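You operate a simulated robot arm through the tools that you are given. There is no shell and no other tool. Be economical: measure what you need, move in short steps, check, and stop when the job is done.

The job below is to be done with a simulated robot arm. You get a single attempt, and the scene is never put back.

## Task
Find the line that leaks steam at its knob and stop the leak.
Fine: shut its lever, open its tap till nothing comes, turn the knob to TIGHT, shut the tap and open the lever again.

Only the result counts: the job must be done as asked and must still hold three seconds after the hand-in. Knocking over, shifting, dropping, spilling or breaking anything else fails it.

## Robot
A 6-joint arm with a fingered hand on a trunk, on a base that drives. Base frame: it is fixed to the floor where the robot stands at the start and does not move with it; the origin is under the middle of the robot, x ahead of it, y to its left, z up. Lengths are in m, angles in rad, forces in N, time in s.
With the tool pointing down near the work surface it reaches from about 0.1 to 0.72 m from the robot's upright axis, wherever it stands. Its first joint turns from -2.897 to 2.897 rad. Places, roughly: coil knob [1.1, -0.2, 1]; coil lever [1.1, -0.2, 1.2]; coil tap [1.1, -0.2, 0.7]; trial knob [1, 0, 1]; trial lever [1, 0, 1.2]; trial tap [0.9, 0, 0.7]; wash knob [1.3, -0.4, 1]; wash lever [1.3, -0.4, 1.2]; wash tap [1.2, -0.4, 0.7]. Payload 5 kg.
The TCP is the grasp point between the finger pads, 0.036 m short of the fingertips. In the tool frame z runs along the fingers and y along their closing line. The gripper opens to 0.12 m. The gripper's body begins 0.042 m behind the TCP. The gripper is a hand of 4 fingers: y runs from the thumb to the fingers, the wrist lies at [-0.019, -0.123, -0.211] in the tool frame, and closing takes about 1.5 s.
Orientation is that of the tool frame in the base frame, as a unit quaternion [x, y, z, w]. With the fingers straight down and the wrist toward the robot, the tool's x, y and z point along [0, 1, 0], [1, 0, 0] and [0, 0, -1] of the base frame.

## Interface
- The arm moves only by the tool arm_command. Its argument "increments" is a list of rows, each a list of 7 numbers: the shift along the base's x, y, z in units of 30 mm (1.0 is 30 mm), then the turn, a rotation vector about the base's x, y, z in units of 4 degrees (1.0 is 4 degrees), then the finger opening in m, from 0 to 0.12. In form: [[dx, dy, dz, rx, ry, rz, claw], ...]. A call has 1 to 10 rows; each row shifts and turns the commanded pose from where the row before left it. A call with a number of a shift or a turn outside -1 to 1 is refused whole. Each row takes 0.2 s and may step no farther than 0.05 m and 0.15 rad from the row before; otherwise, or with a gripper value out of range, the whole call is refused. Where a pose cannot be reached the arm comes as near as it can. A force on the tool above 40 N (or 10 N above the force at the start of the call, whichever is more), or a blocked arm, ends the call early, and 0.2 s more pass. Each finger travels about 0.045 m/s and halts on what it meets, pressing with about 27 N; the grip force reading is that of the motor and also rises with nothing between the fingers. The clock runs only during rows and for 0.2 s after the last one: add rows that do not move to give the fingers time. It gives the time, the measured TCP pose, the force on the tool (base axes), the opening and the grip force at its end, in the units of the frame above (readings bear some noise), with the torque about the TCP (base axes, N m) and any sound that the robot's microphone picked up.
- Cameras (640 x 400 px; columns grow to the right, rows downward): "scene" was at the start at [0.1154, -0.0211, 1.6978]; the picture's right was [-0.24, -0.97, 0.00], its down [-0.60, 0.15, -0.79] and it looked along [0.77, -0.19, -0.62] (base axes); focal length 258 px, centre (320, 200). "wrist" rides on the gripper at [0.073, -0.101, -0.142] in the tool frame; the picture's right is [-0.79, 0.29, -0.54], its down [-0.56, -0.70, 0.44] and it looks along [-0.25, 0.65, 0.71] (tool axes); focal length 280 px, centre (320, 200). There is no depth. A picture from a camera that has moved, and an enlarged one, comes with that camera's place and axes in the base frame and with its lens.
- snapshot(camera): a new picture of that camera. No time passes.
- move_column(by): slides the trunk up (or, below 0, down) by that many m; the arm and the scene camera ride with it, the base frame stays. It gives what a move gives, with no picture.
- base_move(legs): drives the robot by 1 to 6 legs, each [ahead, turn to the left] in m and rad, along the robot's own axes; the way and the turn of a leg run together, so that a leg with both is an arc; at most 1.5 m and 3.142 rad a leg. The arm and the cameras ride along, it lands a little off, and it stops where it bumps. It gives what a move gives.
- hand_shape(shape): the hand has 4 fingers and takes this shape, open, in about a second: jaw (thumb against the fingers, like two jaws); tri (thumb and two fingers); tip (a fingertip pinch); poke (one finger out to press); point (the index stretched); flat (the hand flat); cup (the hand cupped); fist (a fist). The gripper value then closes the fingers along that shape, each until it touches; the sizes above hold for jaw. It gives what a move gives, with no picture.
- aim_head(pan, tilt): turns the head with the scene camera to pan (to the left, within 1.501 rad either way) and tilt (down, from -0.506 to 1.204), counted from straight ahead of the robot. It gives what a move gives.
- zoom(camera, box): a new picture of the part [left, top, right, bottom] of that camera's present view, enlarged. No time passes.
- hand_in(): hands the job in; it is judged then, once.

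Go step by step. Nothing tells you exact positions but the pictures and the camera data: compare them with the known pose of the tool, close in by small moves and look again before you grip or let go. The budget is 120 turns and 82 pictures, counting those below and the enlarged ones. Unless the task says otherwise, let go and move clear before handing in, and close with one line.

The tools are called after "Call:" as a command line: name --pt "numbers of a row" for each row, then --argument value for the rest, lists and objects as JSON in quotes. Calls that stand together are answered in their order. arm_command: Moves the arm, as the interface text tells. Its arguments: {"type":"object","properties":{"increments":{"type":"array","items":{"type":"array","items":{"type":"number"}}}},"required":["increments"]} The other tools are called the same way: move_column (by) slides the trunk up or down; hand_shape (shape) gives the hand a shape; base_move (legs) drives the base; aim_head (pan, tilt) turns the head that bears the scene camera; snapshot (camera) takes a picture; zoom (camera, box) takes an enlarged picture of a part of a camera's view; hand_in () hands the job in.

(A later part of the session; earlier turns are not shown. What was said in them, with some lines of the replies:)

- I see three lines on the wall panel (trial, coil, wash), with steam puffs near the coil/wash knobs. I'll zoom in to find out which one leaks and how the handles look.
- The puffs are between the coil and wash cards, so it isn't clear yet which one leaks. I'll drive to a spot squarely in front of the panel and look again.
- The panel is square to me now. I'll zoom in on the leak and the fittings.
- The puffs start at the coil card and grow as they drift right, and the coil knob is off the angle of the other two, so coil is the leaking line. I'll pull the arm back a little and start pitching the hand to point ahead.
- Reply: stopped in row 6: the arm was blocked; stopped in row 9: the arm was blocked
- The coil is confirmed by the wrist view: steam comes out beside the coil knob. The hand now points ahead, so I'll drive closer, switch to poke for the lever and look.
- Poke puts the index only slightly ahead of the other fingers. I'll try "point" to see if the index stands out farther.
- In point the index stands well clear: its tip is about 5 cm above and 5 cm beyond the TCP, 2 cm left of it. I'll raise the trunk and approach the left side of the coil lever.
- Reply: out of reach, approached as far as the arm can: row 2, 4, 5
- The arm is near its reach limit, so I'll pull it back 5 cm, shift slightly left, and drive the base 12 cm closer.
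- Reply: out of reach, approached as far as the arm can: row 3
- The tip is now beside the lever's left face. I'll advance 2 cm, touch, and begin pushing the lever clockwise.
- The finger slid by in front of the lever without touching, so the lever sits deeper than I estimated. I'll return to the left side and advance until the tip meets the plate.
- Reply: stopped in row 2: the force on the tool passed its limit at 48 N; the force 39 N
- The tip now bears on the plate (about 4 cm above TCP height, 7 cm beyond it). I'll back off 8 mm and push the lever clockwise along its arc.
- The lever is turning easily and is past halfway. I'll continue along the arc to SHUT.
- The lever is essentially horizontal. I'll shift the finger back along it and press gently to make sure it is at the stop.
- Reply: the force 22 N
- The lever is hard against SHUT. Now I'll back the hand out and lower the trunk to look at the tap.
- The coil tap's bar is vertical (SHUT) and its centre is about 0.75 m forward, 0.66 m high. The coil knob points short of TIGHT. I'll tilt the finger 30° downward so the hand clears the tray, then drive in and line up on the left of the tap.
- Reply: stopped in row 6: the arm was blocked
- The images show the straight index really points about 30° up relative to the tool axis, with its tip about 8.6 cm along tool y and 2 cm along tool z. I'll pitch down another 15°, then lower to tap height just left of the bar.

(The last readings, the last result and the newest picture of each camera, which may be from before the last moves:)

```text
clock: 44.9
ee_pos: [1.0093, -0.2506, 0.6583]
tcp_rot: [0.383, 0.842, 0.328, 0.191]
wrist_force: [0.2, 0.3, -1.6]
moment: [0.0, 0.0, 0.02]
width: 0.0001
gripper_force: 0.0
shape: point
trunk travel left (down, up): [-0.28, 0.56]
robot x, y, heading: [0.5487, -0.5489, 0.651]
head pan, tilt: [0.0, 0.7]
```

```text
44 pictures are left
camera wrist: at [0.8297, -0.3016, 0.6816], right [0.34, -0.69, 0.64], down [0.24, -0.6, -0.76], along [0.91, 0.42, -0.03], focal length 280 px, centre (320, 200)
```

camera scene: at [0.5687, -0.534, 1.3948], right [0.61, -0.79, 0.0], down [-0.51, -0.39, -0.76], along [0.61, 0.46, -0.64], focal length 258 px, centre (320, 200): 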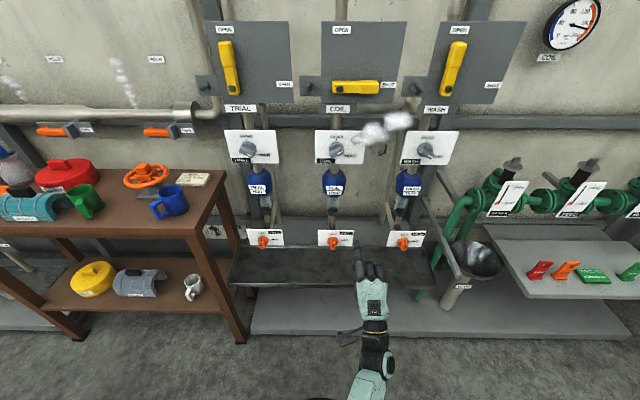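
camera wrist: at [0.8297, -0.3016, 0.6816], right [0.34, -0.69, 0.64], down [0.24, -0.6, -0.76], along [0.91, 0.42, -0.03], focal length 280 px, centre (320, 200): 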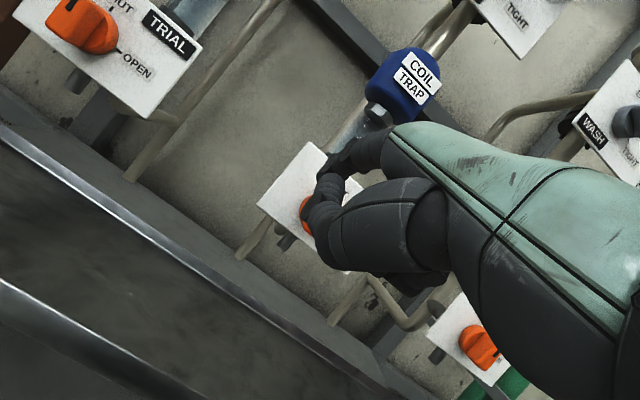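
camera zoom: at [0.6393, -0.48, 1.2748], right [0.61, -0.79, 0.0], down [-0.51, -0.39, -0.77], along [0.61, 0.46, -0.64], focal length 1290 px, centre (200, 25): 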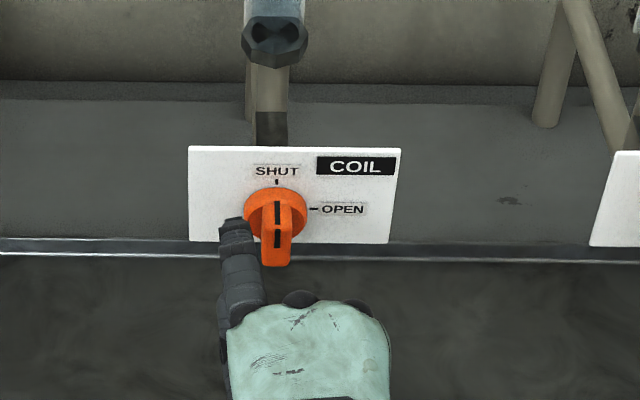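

The tip is left of the bar with about 1 cm clearance. I'll lower 3 cm and advance beside the bar.

Call:
move_column --by -0.03

Call:
arm_command --pt "0.4 0.3 0 0 0 0 0" --pt "0.3 0.23 0 0 0 0 0" --pt "0.26 0.2 0 0 0 0 0"

Call:
zoom --camera "scene" --box '[290, 205, 386, 265]'

```text
clock: 45.6
ee_pos: [1.0085, -0.2516, 0.6274]
tcp_rot: [0.383, 0.843, 0.327, 0.191]
wrist_force: [0.0, 0.0, 0.7]
moment: [0.01, -0.01, 0.02]
width: 0.0
gripper_force: 0.1
shape: point
trunk travel left (down, up): [-0.25, 0.59]
robot x, y, heading: [0.5489, -0.5476, 0.653]
head pan, tilt: [0.0, 0.7]
```

```text
clock: 46.5
ee_pos: [1.038, -0.2274, 0.6265]
tcp_rot: [0.384, 0.842, 0.327, 0.191]
wrist_force: [0.2, -0.7, -0.1]
moment: [-0.03, -0.01, -0.02]
width: 0.0001
gripper_force: 0.0
shape: point
trunk travel left (down, up): [-0.25, 0.59]
robot x, y, heading: [0.5458, -0.5466, 0.65]
head pan, tilt: [0.0, 0.7]
```

```text
6.67 times, centred on (338, 235) of scene
camera zoom: at [0.6395, -0.4799, 1.2447], right [0.61, -0.79, 0.0], down [-0.51, -0.39, -0.76], along [0.61, 0.46, -0.64], focal length 1719 px, centre (200, -33)
```

zoom: 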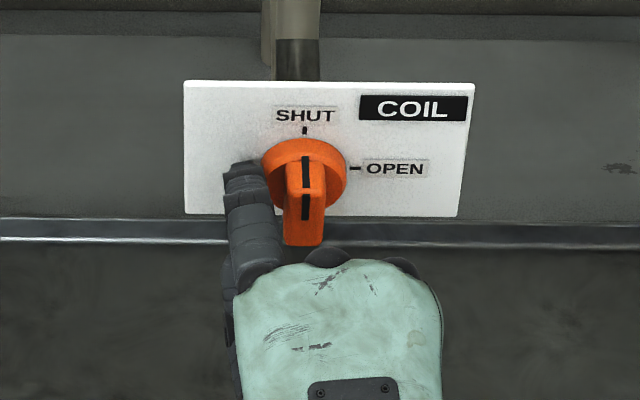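

Call:
arm_command --pt "0.2 0.15 0 0 0 0 0" --pt "0.2 0.15 0 0 0 0 0" --pt "0.2 0.15 0 0 0 0 0"

Call:
zoom --camera "scene" --box '[290, 205, 386, 265]'

```text
clock: 47.0
ee_pos: [1.0425, -0.2247, 0.633]
tcp_rot: [0.382, 0.84, 0.334, 0.192]
wrist_force: [-22.1, -15.4, 8.6]
moment: [0.96, -1.05, 0.61]
width: 0.1151
gripper_force: 0.0
shape: point
trunk travel left (down, up): [-0.25, 0.59]
robot x, y, heading: [0.5407, -0.5501, 0.653]
head pan, tilt: [0.0, 0.7]
stopped in row 2: the force on the tool passed its limit at 45 N (the readings are from after the stop); the commanded pose is now the measured one
```

```text
6.67 times, centred on (338, 235) of scene
camera zoom: at [0.6356, -0.4825, 1.2453], right [0.61, -0.79, 0.0], down [-0.51, -0.39, -0.77], along [0.61, 0.47, -0.64], focal length 1719 px, centre (200, -33)
```

zoom: 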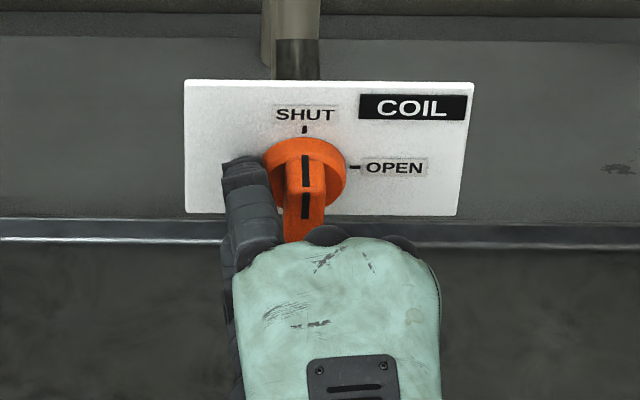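

The tip has touched the card. I'll back off a few millimetres and push the bar's upper half to the right along a small arc.

Call:
arm_command --pt "-0.13 -0.1 -0.1 0 0 0 0" --pt "0.294 -0.384 0 0 0 0 0" --pt "0.184 -0.241 0.197 0 0 0 0" --pt "0.217 -0.283 0.017 0 0 0 0"

Call:
zoom --camera "scene" --box '[290, 205, 386, 265]'

```text
clock: 48.0
ee_pos: [1.0601, -0.2543, 0.6358]
tcp_rot: [0.383, 0.839, 0.333, 0.194]
wrist_force: [-31.2, -7.0, 10.1]
moment: [1.07, -1.63, 2.11]
width: 0.0001
gripper_force: 0.1
shape: point
trunk travel left (down, up): [-0.25, 0.59]
robot x, y, heading: [0.5474, -0.5513, 0.653]
head pan, tilt: [0.0, 0.7]
```

```text
6.67 times, centred on (338, 235) of scene
camera zoom: at [0.6349, -0.4819, 1.2454], right [0.61, -0.79, 0.0], down [-0.51, -0.39, -0.77], along [0.61, 0.47, -0.64], focal length 1719 px, centre (200, -33)
```

zoom: 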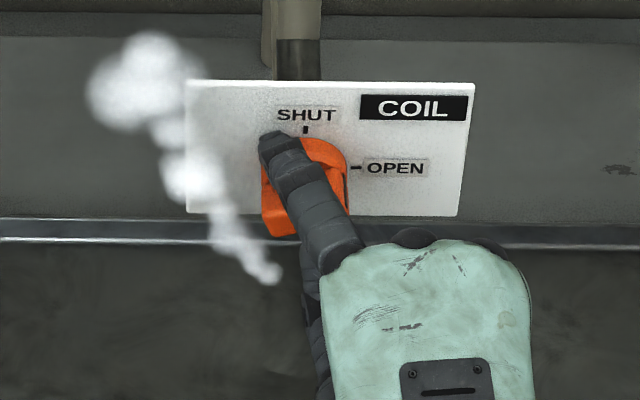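

The tap is turning and steam is venting at it. I'll ease back slightly and continue turning to OPEN.

Call:
arm_command --pt "-0.1 -0.08 0.05 0 0 0 0" --pt "0.25 -0.326 -0.05 0 0 0 0" --pt "0.18 -0.24 -0.2 0 0 0 0"

Call:
zoom --camera "scene" --box '[290, 205, 386, 265]'

```text
clock: 48.8
ee_pos: [1.0702, -0.2742, 0.6281]
tcp_rot: [0.383, 0.84, 0.332, 0.194]
wrist_force: [-22.9, -9.6, 12.4]
moment: [1.38, -1.67, 1.32]
width: 0.0001
gripper_force: 0.1
shape: point
trunk travel left (down, up): [-0.25, 0.59]
robot x, y, heading: [0.5462, -0.5516, 0.655]
head pan, tilt: [0.0, 0.7]
```

```text
6.67 times, centred on (338, 235) of scene
camera zoom: at [0.6354, -0.4818, 1.2452], right [0.61, -0.8, 0.0], down [-0.51, -0.39, -0.77], along [0.61, 0.46, -0.64], focal length 1719 px, centre (200, -33)
```

zoom: 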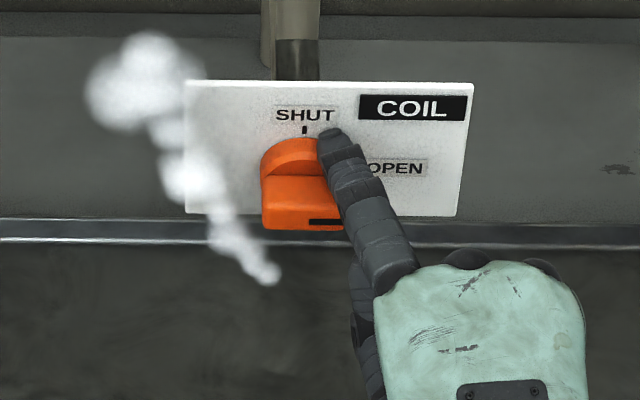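

The bar is horizontal, at OPEN. I'll back off and check that, and watch until the vent dries up.

Call:
arm_command --pt "-0.4 -0.3 0.2 0 0 0 0" --pt "-0.79 -0.6 0.3 0 0 0 0" --pt "0.3 -0.39 0.6 0 0 0 0" --pt "0.3 -0.39 0.6 0 0 0 0"

Call:
move_column --by 0.1

Call:
snapshot --camera "scene"

Call:
zoom --camera "scene" --box '[280, 205, 408, 285]'

```text
clock: 49.8
ee_pos: [1.0543, -0.3233, 0.6791]
tcp_rot: [0.383, 0.841, 0.33, 0.192]
wrist_force: [-0.4, 0.9, 0.6]
moment: [0.0, -0.02, -0.01]
width: 0.0
gripper_force: 0.1
shape: point
trunk travel left (down, up): [-0.25, 0.59]
robot x, y, heading: [0.5461, -0.5487, 0.657]
head pan, tilt: [0.0, 0.7]
```

```text
clock: 51.1
ee_pos: [1.0549, -0.323, 0.7788]
tcp_rot: [0.384, 0.841, 0.331, 0.192]
wrist_force: [0.5, 0.2, 0.3]
moment: [-0.03, 0.02, -0.03]
width: 0.0
gripper_force: 0.1
shape: point
trunk travel left (down, up): [-0.35, 0.49]
robot x, y, heading: [0.5461, -0.5478, 0.648]
head pan, tilt: [0.0, 0.7]
```

```text
39 pictures are left
camera scene: at [0.6389, -0.4802, 1.3447], right [0.61, -0.79, 0.0], down [-0.51, -0.39, -0.76], along [0.61, 0.46, -0.64], focal length 258 px, centre (320, 200)
```

scene: 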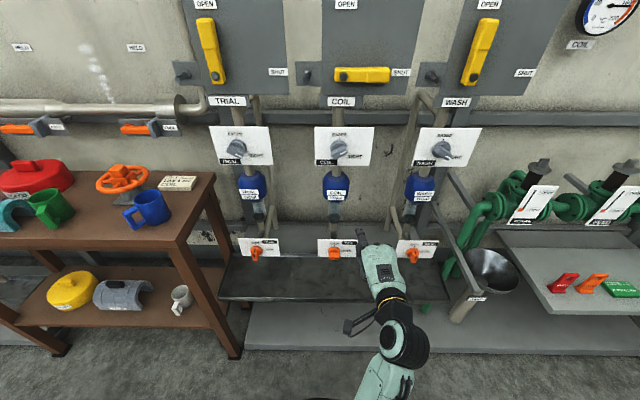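

```text
5.00 times, centred on (344, 245) of scene
camera zoom: at [0.6389, -0.4802, 1.3447], right [0.61, -0.79, 0.0], down [-0.51, -0.39, -0.76], along [0.61, 0.46, -0.64], focal length 1290 px, centre (200, -25)
```

zoom: 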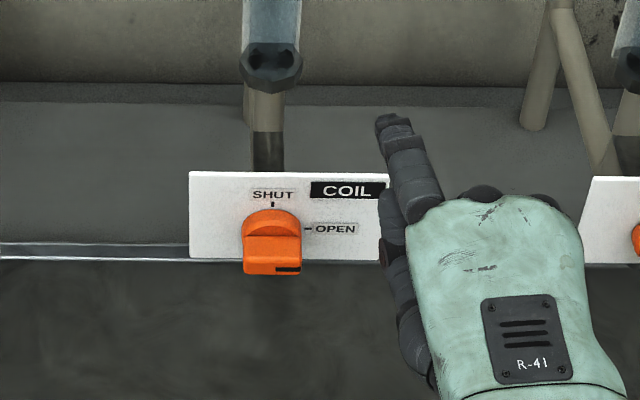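

The steam has stopped both at the knob and at the tap, and the tap is at OPEN. Next I'll raise to the knob and line the finger up above the right half of its bar.

Call:
move_column --by 0.26

Call:
arm_command --pt "-0.578 0.754 0 0 0 0 0" --pt "-0.578 0.754 0 0 0 0 0" --pt "0 0 0 0 0 0 0"

Call:
zoom --camera "scene" --box '[290, 195, 386, 255]'

Call:
zoom --camera "wrist" --box '[200, 130, 360, 230]'

```text
clock: 53.8
ee_pos: [1.0543, -0.3225, 1.0386]
tcp_rot: [0.383, 0.841, 0.331, 0.192]
wrist_force: [0.6, 0.5, 0.4]
moment: [-0.02, 0.02, -0.04]
width: 0.0002
gripper_force: 0.0
shape: point
trunk travel left (down, up): [-0.61, 0.23]
robot x, y, heading: [0.5484, -0.5492, 0.654]
head pan, tilt: [0.0, 0.7]
```

```text
clock: 54.6
ee_pos: [1.0199, -0.2778, 1.0405]
tcp_rot: [0.384, 0.84, 0.331, 0.193]
wrist_force: [-0.3, 0.1, 0.3]
moment: [0.0, -0.01, 0.01]
width: 0.0
gripper_force: 0.0
shape: point
trunk travel left (down, up): [-0.61, 0.23]
robot x, y, heading: [0.5469, -0.5494, 0.653]
head pan, tilt: [0.0, 0.7]
```

```text
6.67 times, centred on (338, 225) of scene
camera zoom: at [0.6393, -0.4804, 1.6047], right [0.61, -0.79, 0.0], down [-0.51, -0.39, -0.76], along [0.61, 0.46, -0.64], focal length 1719 px, centre (200, 33)
```

zoom: 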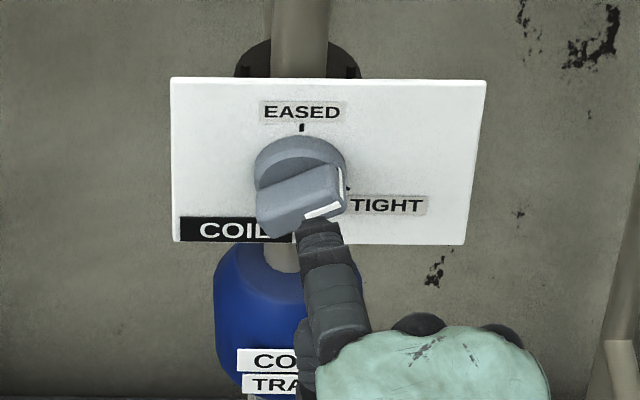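

```text
4.00 times, centred on (280, 180) of wrist
camera zoom: at [0.8408, -0.3286, 1.0633], right [0.34, -0.69, 0.64], down [0.25, -0.59, -0.77], along [0.91, 0.42, -0.03], focal length 1122 px, centre (480, 280)
```

zoom: 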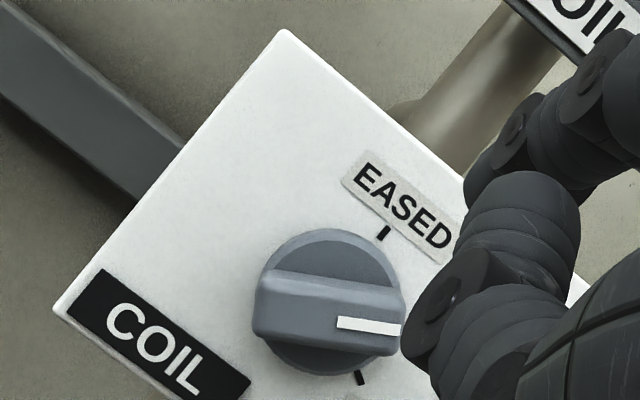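

The wrist view gives the angles: the pointer is about 56° from EASED and TIGHT is about 119° from it, so it needs roughly 63° more clockwise. I'll lower to just above the bar and advance.

Call:
arm_command --pt "0 0 -0.8 0 0 0 0" --pt "0.7 0.536 0 0 0 0 0" --pt "0.7 0.536 0 0 0 0 0" --pt "0.4 0.306 0 0 0 0 0" --pt "0.25 0.19 0 0 0 0 0" --pt "0.2 0.15 0 0 0 0 0"

Call:
zoom --camera "scene" --box '[290, 195, 386, 255]'

```text
clock: 56.0
ee_pos: [1.088, -0.2273, 1.0153]
tcp_rot: [0.384, 0.84, 0.331, 0.193]
wrist_force: [0.9, 0.2, -0.8]
moment: [0.02, 0.0, 0.01]
width: 0.0
gripper_force: 0.0
shape: point
trunk travel left (down, up): [-0.61, 0.23]
robot x, y, heading: [0.5431, -0.551, 0.653]
head pan, tilt: [0.0, 0.7]
```

```text
6.67 times, centred on (338, 225) of scene
camera zoom: at [0.6389, -0.4802, 1.6047], right [0.61, -0.79, 0.0], down [-0.51, -0.39, -0.76], along [0.61, 0.46, -0.64], focal length 1719 px, centre (200, 33)
```

zoom: 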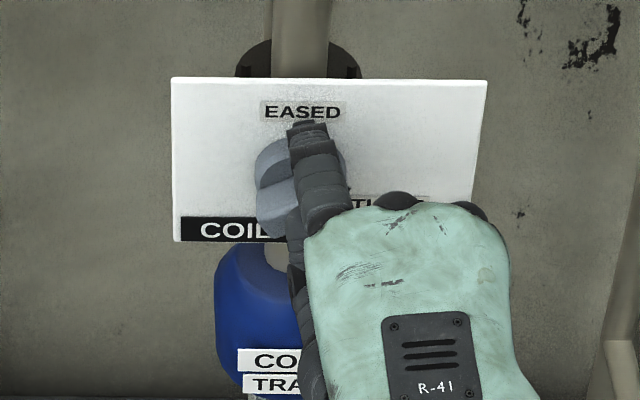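

Call:
arm_command --pt "0.24 0.1 -0.33 0 0 0 0" --pt "0.142 -0.185 -0.33 0 0 0 0" --pt "0.152 -0.199 -0.233 0 0 0 0"

Call:
zoom --camera "scene" --box '[290, 195, 386, 255]'

Call:
zoom --camera "wrist" --box '[200, 130, 360, 230]'

```text
clock: 56.8
ee_pos: [1.097, -0.2362, 0.9978]
tcp_rot: [0.381, 0.838, 0.339, 0.194]
wrist_force: [-22.7, -12.8, 13.4]
moment: [1.62, -1.76, 1.09]
width: 0.0001
gripper_force: 0.1
shape: point
trunk travel left (down, up): [-0.61, 0.23]
robot x, y, heading: [0.5452, -0.5493, 0.659]
head pan, tilt: [0.0, 0.7]
stopped in row 3: the force on the tool passed its limit at 44 N (the readings are from after the stop); the commanded pose is now the measured one
```

```text
6.67 times, centred on (338, 225) of scene
camera zoom: at [0.6307, -0.4855, 1.6055], right [0.61, -0.79, 0.0], down [-0.51, -0.39, -0.77], along [0.61, 0.47, -0.64], focal length 1719 px, centre (200, 33)
```

zoom: 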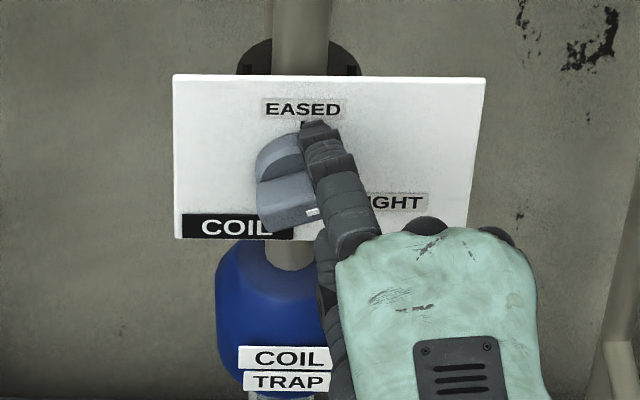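

```text
4.00 times, centred on (280, 180) of wrist
camera zoom: at [0.9178, -0.2878, 1.0186], right [0.33, -0.7, 0.64], down [0.26, -0.58, -0.77], along [0.91, 0.42, -0.01], focal length 1122 px, centre (480, 280)
```

zoom: 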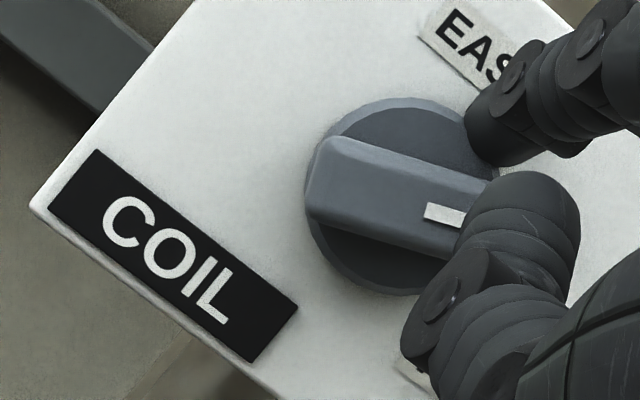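

It is turning; the tip is just pressing the disc too hard. I'll ease back and push further down and right.

Call:
arm_command --pt "-0.24 -0.18 0 0 0 0 0" --pt "0.1 -0.13 -0.3 0 0 0 0" --pt "0.1 -0.13 -0.3 0 0 0 0" --pt "0.05 -0.065 -0.3 0 0 0 0"

Call:
zoom --camera "wrist" --box '[200, 130, 360, 230]'

```text
clock: 57.8
ee_pos: [1.1017, -0.2486, 0.9619]
tcp_rot: [0.383, 0.84, 0.332, 0.193]
wrist_force: [0.9, -0.5, -0.4]
moment: [-0.01, 0.06, -0.06]
width: 0.1152
gripper_force: 0.2
shape: point
trunk travel left (down, up): [-0.61, 0.23]
robot x, y, heading: [0.5429, -0.5507, 0.653]
head pan, tilt: [0.0, 0.7]
```

```text
4.00 times, centred on (280, 180) of wrist
camera zoom: at [0.9232, -0.3002, 0.9851], right [0.34, -0.69, 0.64], down [0.25, -0.59, -0.77], along [0.91, 0.42, -0.03], focal length 1122 px, centre (480, 280)
```

zoom: 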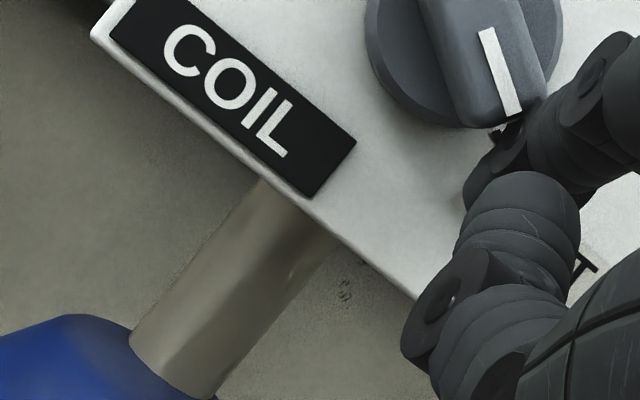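

It jumped to about TIGHT and the finger slipped past. I'll back away and look square on.

Call:
arm_command --pt "-0.6 -0.46 0 0 0 0 0" --pt "-0.79 -0.6 0 0 0 0 0" --pt "-0.79 -0.6 0.5 0 0 0 0" --pt "-0.1 0.1 1 0 0 0 0" --pt "0 0 1 0 0 0 0"

Call:
zoom --camera "wrist" --box '[200, 130, 360, 230]'

Call:
zoom --camera "scene" --box '[260, 150, 420, 250]'

```text
clock: 59.0
ee_pos: [1.0335, -0.2966, 1.0386]
tcp_rot: [0.382, 0.84, 0.334, 0.192]
wrist_force: [-1.9, 0.0, -0.2]
moment: [-0.02, -0.01, -0.01]
width: 0.1153
gripper_force: 0.1
shape: point
trunk travel left (down, up): [-0.61, 0.23]
robot x, y, heading: [0.541, -0.5522, 0.654]
head pan, tilt: [0.0, 0.7]
```

```text
4.00 times, centred on (280, 180) of wrist
camera zoom: at [0.8544, -0.3485, 1.062], right [0.33, -0.69, 0.64], down [0.25, -0.59, -0.77], along [0.91, 0.42, -0.02], focal length 1122 px, centre (480, 280)
```

zoom: 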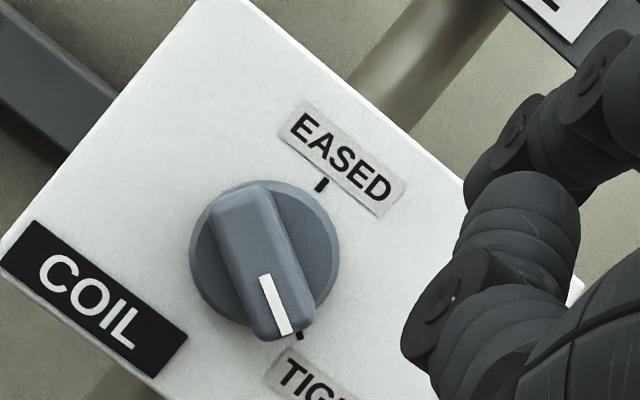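

```text
4.00 times, centred on (340, 200) of scene
camera zoom: at [0.6384, -0.4808, 1.6047], right [0.61, -0.79, 0.0], down [-0.51, -0.39, -0.77], along [0.61, 0.46, -0.64], focal length 1032 px, centre (240, 200)
```

zoom: 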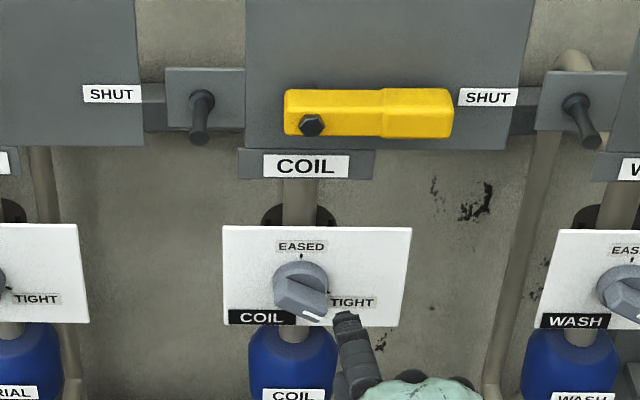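

The pointer now sits at TIGHT, like the other two. Next I'll shut the tap by pushing the left half of its bar down: retract a little, shift left, and lower the trunk.

Call:
hand_shape --shape "point"

Call:
arm_command --pt "-0.6 -0.46 0 0 0 0 0" --pt "-0.41 0.53 0 0 0 0 0" --pt "-0.41 0.53 0 0 0 0 0"

Call:
move_column --by -0.36

Call:
zoom --camera "scene" --box '[290, 195, 386, 255]'

Call:
zoom --camera "wrist" --box '[160, 130, 384, 270]'

```text
clock: 59.9
ee_pos: [1.0342, -0.2976, 1.0395]
tcp_rot: [0.382, 0.84, 0.334, 0.193]
wrist_force: [0.2, 1.0, -0.1]
moment: [-0.02, 0.0, 0.01]
width: 0.115
gripper_force: 0.1
shape: point
trunk travel left (down, up): [-0.61, 0.23]
robot x, y, heading: [0.546, -0.5472, 0.658]
head pan, tilt: [0.0, 0.7]
```

```text
clock: 60.7
ee_pos: [0.9894, -0.2772, 1.039]
tcp_rot: [0.382, 0.84, 0.335, 0.193]
wrist_force: [-0.1, 1.0, -0.9]
moment: [0.05, 0.01, 0.0]
width: 0.115
gripper_force: 0.1
shape: point
trunk travel left (down, up): [-0.61, 0.23]
robot x, y, heading: [0.5434, -0.5515, 0.653]
head pan, tilt: [0.0, 0.7]
```

```text
clock: 64.2
ee_pos: [0.9916, -0.2785, 0.6784]
tcp_rot: [0.382, 0.84, 0.334, 0.193]
wrist_force: [-0.1, 0.8, 0.4]
moment: [-0.01, 0.0, 0.01]
width: 0.1152
gripper_force: 0.1
shape: point
trunk travel left (down, up): [-0.25, 0.59]
robot x, y, heading: [0.5456, -0.5511, 0.655]
head pan, tilt: [0.0, 0.7]
```

```text
6.67 times, centred on (338, 225) of scene
camera zoom: at [0.6383, -0.4805, 1.2448], right [0.61, -0.79, 0.0], down [-0.51, -0.39, -0.76], along [0.61, 0.46, -0.64], focal length 1719 px, centre (200, 33)
```

zoom: 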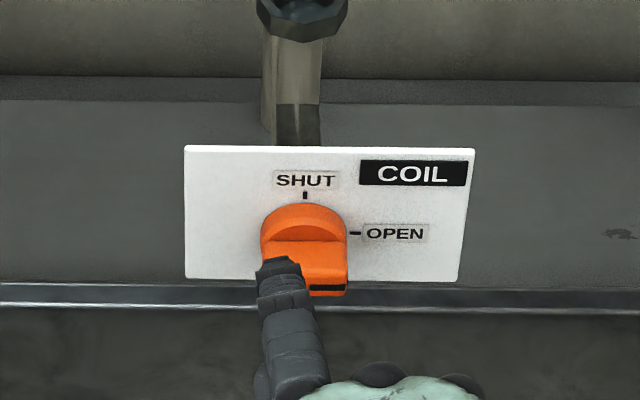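

```text
2.86 times, centred on (272, 200) of wrist
camera zoom: at [0.8124, -0.3292, 0.7023], right [0.33, -0.69, 0.64], down [0.25, -0.59, -0.77], along [0.91, 0.42, -0.02], focal length 801 px, centre (457, 200)
```

zoom: 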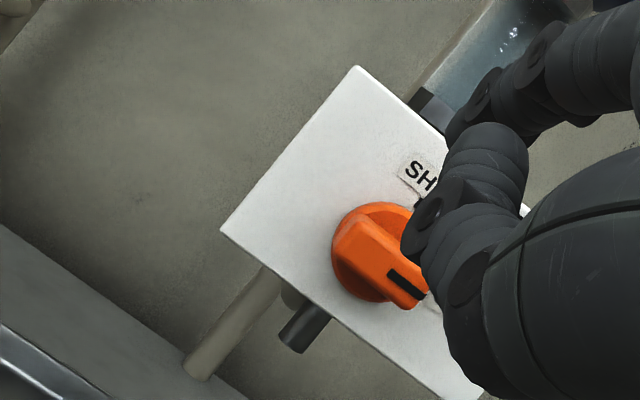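

The tip is centred over the left half. I'll pitch 10° more for tray clearance, lower, and advance above the left half of the bar.

Call:
arm_command --pt "0 0 0 -0.764 1 0 0" --pt "0 0 0 -0.764 1 0 0" --pt "0 0 -0.55 0 0 0 0" --pt "0.6 0.46 0 0 0 0 0" --pt "0.6 0.46 0 0 0 0 0" --pt "0.3 0.23 0 0 0 0 0"

Call:
zoom --camera "scene" --box '[290, 195, 386, 255]'

```text
clock: 65.6
ee_pos: [1.0388, -0.2447, 0.6632]
tcp_rot: [0.394, 0.868, 0.261, 0.154]
wrist_force: [-0.7, -1.2, -0.4]
moment: [0.01, 0.0, 0.02]
width: 0.115
gripper_force: 0.0
shape: point
trunk travel left (down, up): [-0.25, 0.59]
robot x, y, heading: [0.5464, -0.5503, 0.654]
head pan, tilt: [0.0, 0.7]
```

```text
6.67 times, centred on (338, 225) of scene
camera zoom: at [0.6384, -0.4805, 1.2447], right [0.61, -0.79, 0.0], down [-0.51, -0.39, -0.76], along [0.61, 0.46, -0.64], focal length 1719 px, centre (200, 33)
```

zoom: 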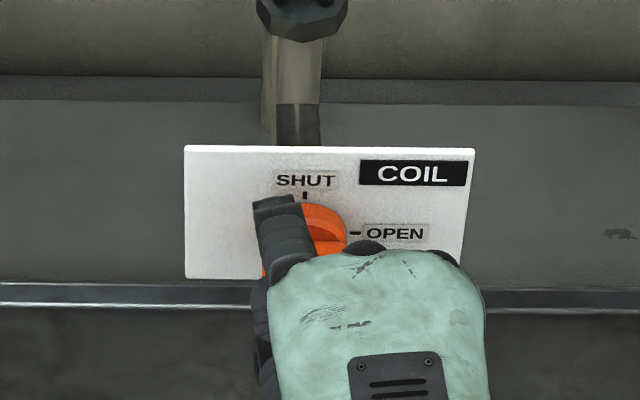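

Call:
arm_command --pt "0.13 0.1 -0.35 0 0 0 0" --pt "0 0 -0.37 0 0 0 0" --pt "-0.1 0.13 -0.3 0 0 0 0" --pt "0 0 -0.36 0 0 0 0"

Call:
zoom --camera "scene" --box '[290, 195, 386, 255]'

```text
clock: 66.6
ee_pos: [1.0378, -0.2374, 0.6216]
tcp_rot: [0.395, 0.868, 0.26, 0.153]
wrist_force: [-2.4, 1.9, -0.2]
moment: [-0.03, -0.05, 0.2]
width: 0.0
gripper_force: 0.0
shape: point
trunk travel left (down, up): [-0.25, 0.59]
robot x, y, heading: [0.5488, -0.55, 0.654]
head pan, tilt: [0.0, 0.7]
```

```text
6.67 times, centred on (338, 225) of scene
camera zoom: at [0.6382, -0.4804, 1.2447], right [0.61, -0.79, 0.0], down [-0.51, -0.39, -0.76], along [0.61, 0.46, -0.64], focal length 1719 px, centre (200, 33)
```

zoom: 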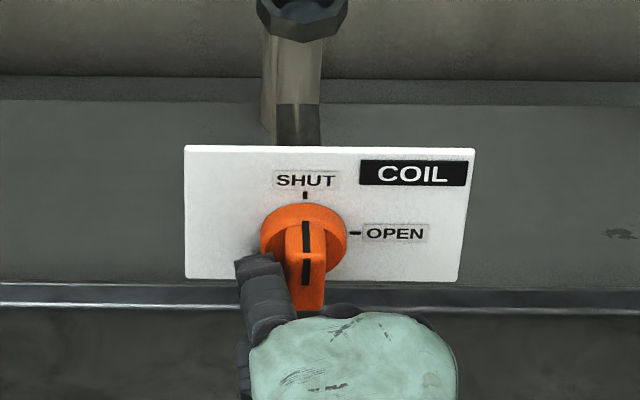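

The bar is vertical again. A small nudge will confirm it is against the SHUT stop.

Call:
arm_command --pt "0.08 -0.11 -0.1 0 0 0 0" --pt "0.08 -0.11 0 0 0 0 0"

Call:
zoom --camera "scene" --box '[290, 195, 386, 255]'

```text
clock: 67.2
ee_pos: [1.0414, -0.2424, 0.6181]
tcp_rot: [0.392, 0.869, 0.261, 0.153]
wrist_force: [-6.1, 5.7, -1.1]
moment: [-0.31, -0.13, 0.57]
width: 0.0003
gripper_force: 0.0
shape: point
trunk travel left (down, up): [-0.25, 0.59]
robot x, y, heading: [0.5468, -0.5488, 0.654]
head pan, tilt: [0.0, 0.7]
```

```text
6.67 times, centred on (338, 225) of scene
camera zoom: at [0.6377, -0.4798, 1.2447], right [0.61, -0.79, 0.0], down [-0.51, -0.39, -0.76], along [0.61, 0.46, -0.64], focal length 1719 px, centre (200, 33)
```

zoom: 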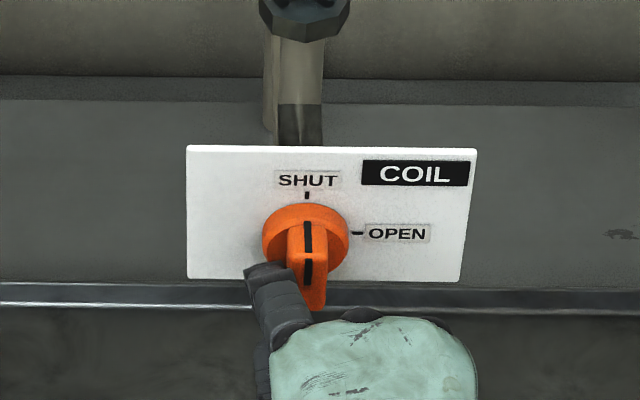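

The tap is firmly SHUT. I'll back off, raise the trunk, and pitch the finger up again for the lever.

Call:
arm_command --pt "-0.2 0.26 0 0 0 0 0" --pt "-0.79 -0.6 0.1 0 0 0 0" --pt "-0.79 -0.6 0.2 0 0 0 0"

Call:
base_move --legs '[[-0.08, 0]]'

Call:
move_column --by 0.44

Call:
arm_command --pt "0.6 -0.79 0 0.764 -1 0 0" --pt "0.6 -0.79 0 0.764 -1 0 0" --pt "0.6 -0.79 0 0.764 -1 0 0" --pt "0.4 -0.5 0 0.764 -1 0 0" --pt "0 0 0 0.764 -1 0 0" --pt "0 0 0 0.764 -1 0 0" --pt "0 0 0 0.764 -1 0 0"

Call:
snapshot --camera "scene"

```text
clock: 68.0
ee_pos: [0.986, -0.2712, 0.6296]
tcp_rot: [0.394, 0.868, 0.261, 0.154]
wrist_force: [0.3, -0.1, -0.1]
moment: [-0.01, -0.01, 0.01]
width: 0.1151
gripper_force: 0.1
shape: point
trunk travel left (down, up): [-0.25, 0.59]
robot x, y, heading: [0.5476, -0.5514, 0.655]
head pan, tilt: [0.0, 0.7]
```

```text
clock: 69.1
ee_pos: [0.9237, -0.3201, 0.6282]
tcp_rot: [0.394, 0.867, 0.262, 0.154]
wrist_force: [-0.5, -0.2, -0.3]
moment: [0.05, 0.01, -0.01]
width: 0.1151
gripper_force: 0.1
shape: point
trunk travel left (down, up): [-0.25, 0.59]
robot x, y, heading: [0.4808, -0.5991, 0.65]
head pan, tilt: [0.0, 0.7]
```

```text
refused: 0.44 is not a number from -0.4 to 0.4
```

```text
clock: 70.7
ee_pos: [0.9894, -0.4052, 0.6291]
tcp_rot: [0.341, 0.742, 0.503, 0.283]
wrist_force: [0.1, 0.1, -0.3]
moment: [-0.01, -0.03, -0.04]
width: 0.1151
gripper_force: 0.1
shape: point
trunk travel left (down, up): [-0.25, 0.59]
robot x, y, heading: [0.4803, -0.5984, 0.651]
head pan, tilt: [0.0, 0.7]
```

```text
24 pictures are left
camera scene: at [0.576, -0.5283, 1.2448], right [0.61, -0.79, 0.0], down [-0.51, -0.39, -0.76], along [0.61, 0.46, -0.64], focal length 258 px, centre (320, 200)
```

scene: 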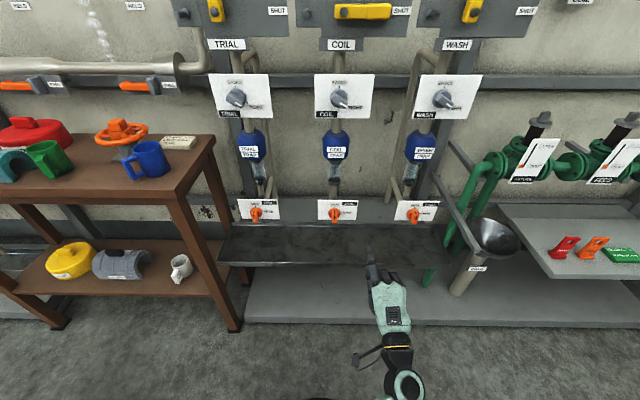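

Now I'll raise the trunk and look at the lever with the finger below its right part.

Call:
move_column --by 0.4

Call:
base_move --legs '[[0.08, 0]]'

Call:
move_column --by 0.04

Call:
zoom --camera "scene" --box '[270, 150, 430, 250]'

```text
clock: 74.5
ee_pos: [0.9892, -0.4041, 1.0284]
tcp_rot: [0.341, 0.742, 0.503, 0.282]
wrist_force: [-0.1, -0.5, -0.9]
moment: [0.0, 0.02, 0.02]
width: 0.1152
gripper_force: 0.1
shape: point
trunk travel left (down, up): [-0.65, 0.19]
robot x, y, heading: [0.4834, -0.5954, 0.653]
head pan, tilt: [0.0, 0.7]
```

```text
clock: 75.6
ee_pos: [1.0527, -0.3563, 1.0275]
tcp_rot: [0.342, 0.742, 0.502, 0.283]
wrist_force: [-1.0, 0.3, -0.5]
moment: [-0.01, -0.02, 0.04]
width: 0.1154
gripper_force: 0.1
shape: point
trunk travel left (down, up): [-0.65, 0.19]
robot x, y, heading: [0.5429, -0.5484, 0.655]
head pan, tilt: [0.0, 0.7]
```

```text
clock: 76.5
ee_pos: [1.0525, -0.3568, 1.0684]
tcp_rot: [0.34, 0.742, 0.504, 0.282]
wrist_force: [-0.3, -0.6, 0.2]
moment: [0.0, 0.04, 0.02]
width: 0.1152
gripper_force: 0.1
shape: point
trunk travel left (down, up): [-0.69, 0.15]
robot x, y, heading: [0.5477, -0.55, 0.658]
head pan, tilt: [0.0, 0.7]
```

```text
4.00 times, centred on (350, 200) of scene
camera zoom: at [0.6392, -0.4797, 1.6848], right [0.61, -0.79, 0.0], down [-0.51, -0.39, -0.77], along [0.61, 0.47, -0.64], focal length 1032 px, centre (200, 200)
```

zoom: 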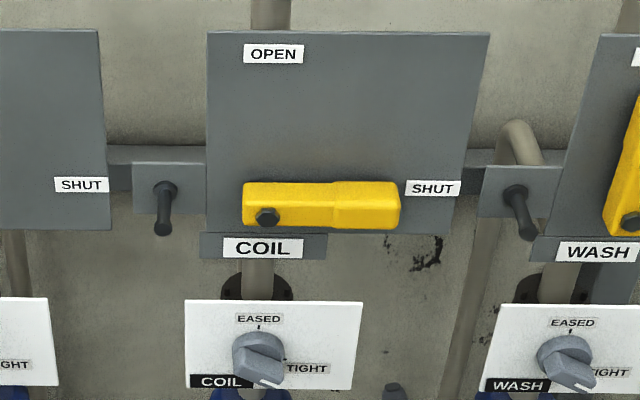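

The lever's underside is at about 1.176 m and the finger is lined up below it near its end. I'll raise slightly and slide the finger in under the lever.

Call:
arm_command --pt "0 0 0.4 0 0 0 0" --pt "0.86 0.658 0 0 0 0 0" --pt "0.86 0.658 0 0 0 0 0" --pt "0.86 0.658 0 0 0 0 0" --pt "0.65 0.5 0 0 0 0 0" --pt "0 0 0 0 0 0 0"

Call:
zoom --camera "scene" --box '[270, 150, 430, 250]'

```text
clock: 77.8
ee_pos: [1.1504, -0.2811, 1.0809]
tcp_rot: [0.341, 0.742, 0.503, 0.283]
wrist_force: [0.0, 0.5, -0.5]
moment: [0.0, -0.01, -0.03]
width: 0.1149
gripper_force: 0.0
shape: point
trunk travel left (down, up): [-0.69, 0.15]
robot x, y, heading: [0.5454, -0.5488, 0.66]
head pan, tilt: [0.0, 0.7]
```

```text
4.00 times, centred on (350, 200) of scene
camera zoom: at [0.6386, -0.4797, 1.6848], right [0.61, -0.79, 0.0], down [-0.51, -0.39, -0.77], along [0.61, 0.47, -0.64], focal length 1032 px, centre (200, 200)
```

zoom: 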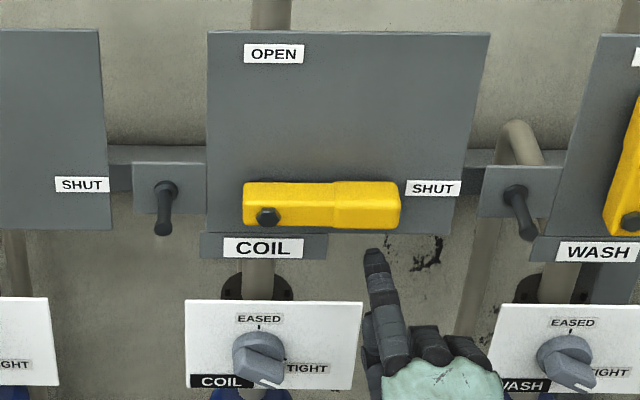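

The finger sits just under the lever. I'll push it up along its arc.

Call:
arm_command --pt "0.16 0.12 0.5 0 0 0 0" --pt "0.069 -0.09 0.743 0 0 0 0" --pt "-0.05 0.066 0.747 0 0 0 0" --pt "-0.166 0.217 0.7 0 0 0 0"

Call:
zoom --camera "scene" --box '[270, 150, 430, 250]'

```text
clock: 78.8
ee_pos: [1.1513, -0.2726, 1.1617]
tcp_rot: [0.341, 0.742, 0.503, 0.282]
wrist_force: [1.6, -0.7, -0.7]
moment: [-0.01, 0.09, -0.06]
width: 0.1151
gripper_force: 0.1
shape: point
trunk travel left (down, up): [-0.69, 0.15]
robot x, y, heading: [0.5484, -0.5493, 0.655]
head pan, tilt: [0.0, 0.7]
```

```text
4.00 times, centred on (350, 200) of scene
camera zoom: at [0.6396, -0.4792, 1.6847], right [0.61, -0.79, 0.0], down [-0.51, -0.39, -0.76], along [0.61, 0.47, -0.64], focal length 1032 px, centre (200, 200)
```

zoom: 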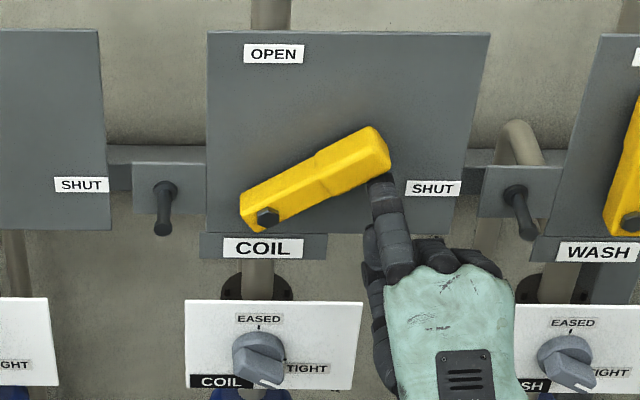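

The lever is rising. Continuing the arc to OPEN.

Call:
arm_command --pt "-0.272 0.355 0.55 0 0 0 0" --pt "-0.357 0.466 0.42 0 0 0 0" --pt "-0.42 0.548 0.25 0 0 0 0" --pt "0 0 0 0 0 0 0"

Call:
zoom --camera "scene" --box '[270, 150, 430, 250]'

```text
clock: 79.8
ee_pos: [1.1182, -0.2318, 1.1981]
tcp_rot: [0.34, 0.742, 0.505, 0.282]
wrist_force: [-0.4, 0.6, -0.1]
moment: [0.0, 0.03, 0.02]
width: 0.1155
gripper_force: 0.0
shape: point
trunk travel left (down, up): [-0.69, 0.15]
robot x, y, heading: [0.5466, -0.5476, 0.651]
head pan, tilt: [0.0, 0.7]
```

```text
4.00 times, centred on (350, 200) of scene
camera zoom: at [0.6399, -0.4796, 1.6847], right [0.61, -0.79, 0.0], down [-0.51, -0.39, -0.76], along [0.61, 0.47, -0.64], focal length 1032 px, centre (200, 200)
```

zoom: 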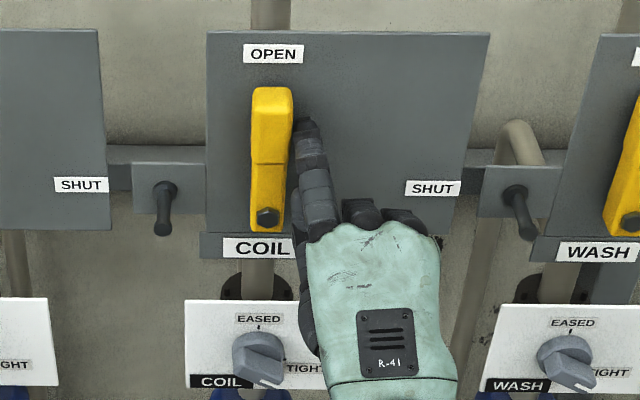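

Almost vertical; a gentle push left to bring it to the stop.

Call:
arm_command --pt "-0.15 0.196 0 0 0 0 0" --pt "-0.12 0.157 0 0 0 0 0" --pt "-0.1 0.13 0 0 0 0 0"

Call:
zoom --camera "scene" --box '[270, 150, 430, 250]'

```text
clock: 80.7
ee_pos: [1.1106, -0.2213, 1.1972]
tcp_rot: [0.342, 0.742, 0.504, 0.281]
wrist_force: [10.1, -15.9, 1.1]
moment: [0.99, 0.75, -0.51]
width: 0.1151
gripper_force: 0.0
shape: point
trunk travel left (down, up): [-0.69, 0.15]
robot x, y, heading: [0.5439, -0.5477, 0.649]
head pan, tilt: [0.0, 0.7]
```

```text
4.00 times, centred on (350, 200) of scene
camera zoom: at [0.643, -0.484, 1.6847], right [0.61, -0.8, 0.0], down [-0.51, -0.39, -0.76], along [0.61, 0.47, -0.64], focal length 1032 px, centre (200, 200)
```

zoom: 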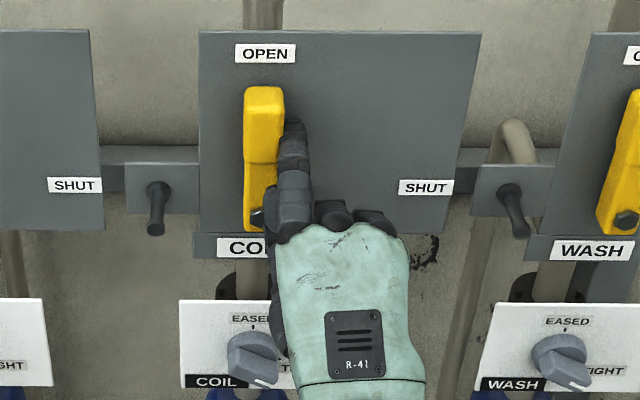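

The lever is at the OPEN stop (19 N resistance). I'll move the hand away to the right and back, then check the whole line for steam.

Call:
arm_command --pt "0.3 -0.39 0 0 0 0 0" --pt "-0.79 -0.6 0 0 0 0 0" --pt "-0.79 -0.6 0 0 0 0 0" --pt "-0.79 -0.6 0 0 0 0 0"

Call:
base_move --legs '[[-0.25, 0]]'

Call:
snapshot --camera "scene"

Call:
zoom --camera "scene" --box '[240, 130, 440, 255]'

```text
clock: 81.7
ee_pos: [1.0458, -0.2818, 1.1975]
tcp_rot: [0.34, 0.743, 0.503, 0.282]
wrist_force: [0.7, -0.3, -0.7]
moment: [-0.04, 0.0, 0.02]
width: 0.1151
gripper_force: 0.0
shape: point
trunk travel left (down, up): [-0.69, 0.15]
robot x, y, heading: [0.5463, -0.5486, 0.657]
head pan, tilt: [0.0, 0.7]
```

```text
clock: 83.6
ee_pos: [0.8499, -0.4326, 1.1969]
tcp_rot: [0.341, 0.742, 0.503, 0.283]
wrist_force: [-0.2, 0.3, -0.8]
moment: [0.01, 0.04, -0.02]
width: 0.1153
gripper_force: 0.1
shape: point
trunk travel left (down, up): [-0.69, 0.15]
robot x, y, heading: [0.3505, -0.6981, 0.654]
head pan, tilt: [0.0, 0.7]
```

```text
18 pictures are left
camera scene: at [0.4423, -0.6305, 1.6848], right [0.61, -0.79, 0.0], down [-0.51, -0.39, -0.76], along [0.61, 0.46, -0.64], focal length 258 px, centre (320, 200)
```

scene: 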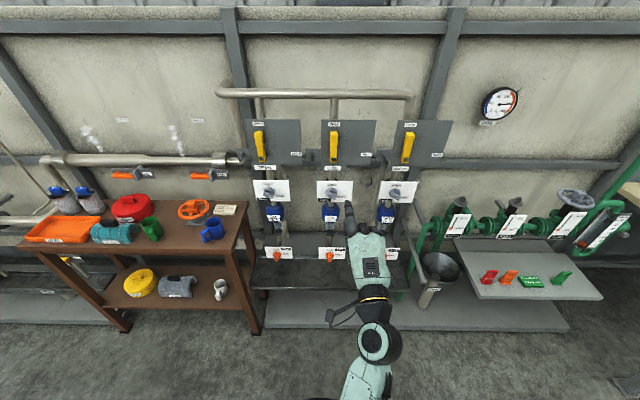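

```text
3.20 times, centred on (340, 192) of scene
camera zoom: at [0.4423, -0.6305, 1.6848], right [0.61, -0.79, 0.0], down [-0.51, -0.39, -0.76], along [0.61, 0.46, -0.64], focal length 825 px, centre (256, 224)
```

zoom: 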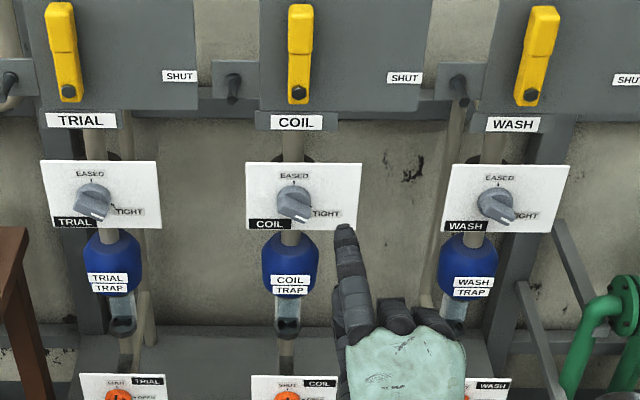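

No steam at the coil line with its lever open, knob at TIGHT and tap shut. I'll wait a few seconds and check once more.

Call:
arm_command --pt "0 0 0 0 0 0 0" --pt "0 0 0 0 0 0 0" --pt "0 0 0 0 0 0 0" --pt "0 0 0 0 0 0 0" --pt "0 0 0 0 0 0 0" --pt "0 0 0 0 0 0 0" --pt "0 0 0 0 0 0 0" --pt "0 0 0 0 0 0 0" --pt "0 0 0 0 0 0 0" --pt "0 0 0 0 0 0 0"

Call:
zoom --camera "scene" --box '[240, 110, 440, 270]'

Call:
zoom --camera "scene" --box '[300, 170, 364, 210]'

```text
clock: 85.8
ee_pos: [0.85, -0.432, 1.196]
tcp_rot: [0.342, 0.742, 0.502, 0.283]
wrist_force: [0.2, -0.5, 0.3]
moment: [0.0, 0.0, 0.01]
width: 0.1151
gripper_force: 0.1
shape: point
trunk travel left (down, up): [-0.69, 0.15]
robot x, y, heading: [0.3507, -0.6991, 0.653]
head pan, tilt: [0.0, 0.7]
```

```text
2.50 times, centred on (340, 190) of scene
camera zoom: at [0.4423, -0.6304, 1.6848], right [0.61, -0.79, 0.0], down [-0.51, -0.39, -0.76], along [0.61, 0.46, -0.64], focal length 645 px, centre (270, 225)
```

zoom: 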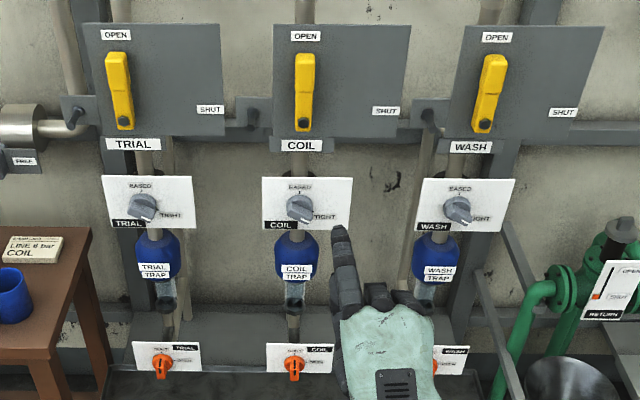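

```text
10.00 times, centred on (332, 190) of scene
camera zoom: at [0.4423, -0.6304, 1.6848], right [0.61, -0.79, 0.0], down [-0.51, -0.39, -0.76], along [0.61, 0.46, -0.64], focal length 2579 px, centre (200, 300)
```

zoom: 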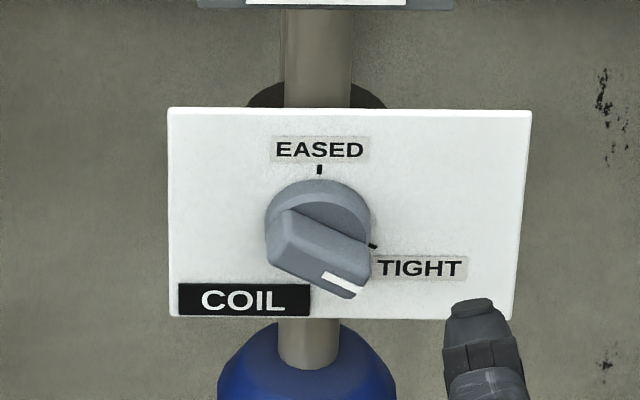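

The coil line is dry: lever OPEN, tap SHUT, knob at TIGHT, and the hand is clear. I'm handing in.

Call:
hand_in

```text
The job is handed in.
```

The leak was on the coil line, and it has stopped. I shut its lever, drained it through the tap, turned the knob to TIGHT, shut the tap and opened the lever again. No steam showed in two checks over the next few seconds, and I then handed the job in.
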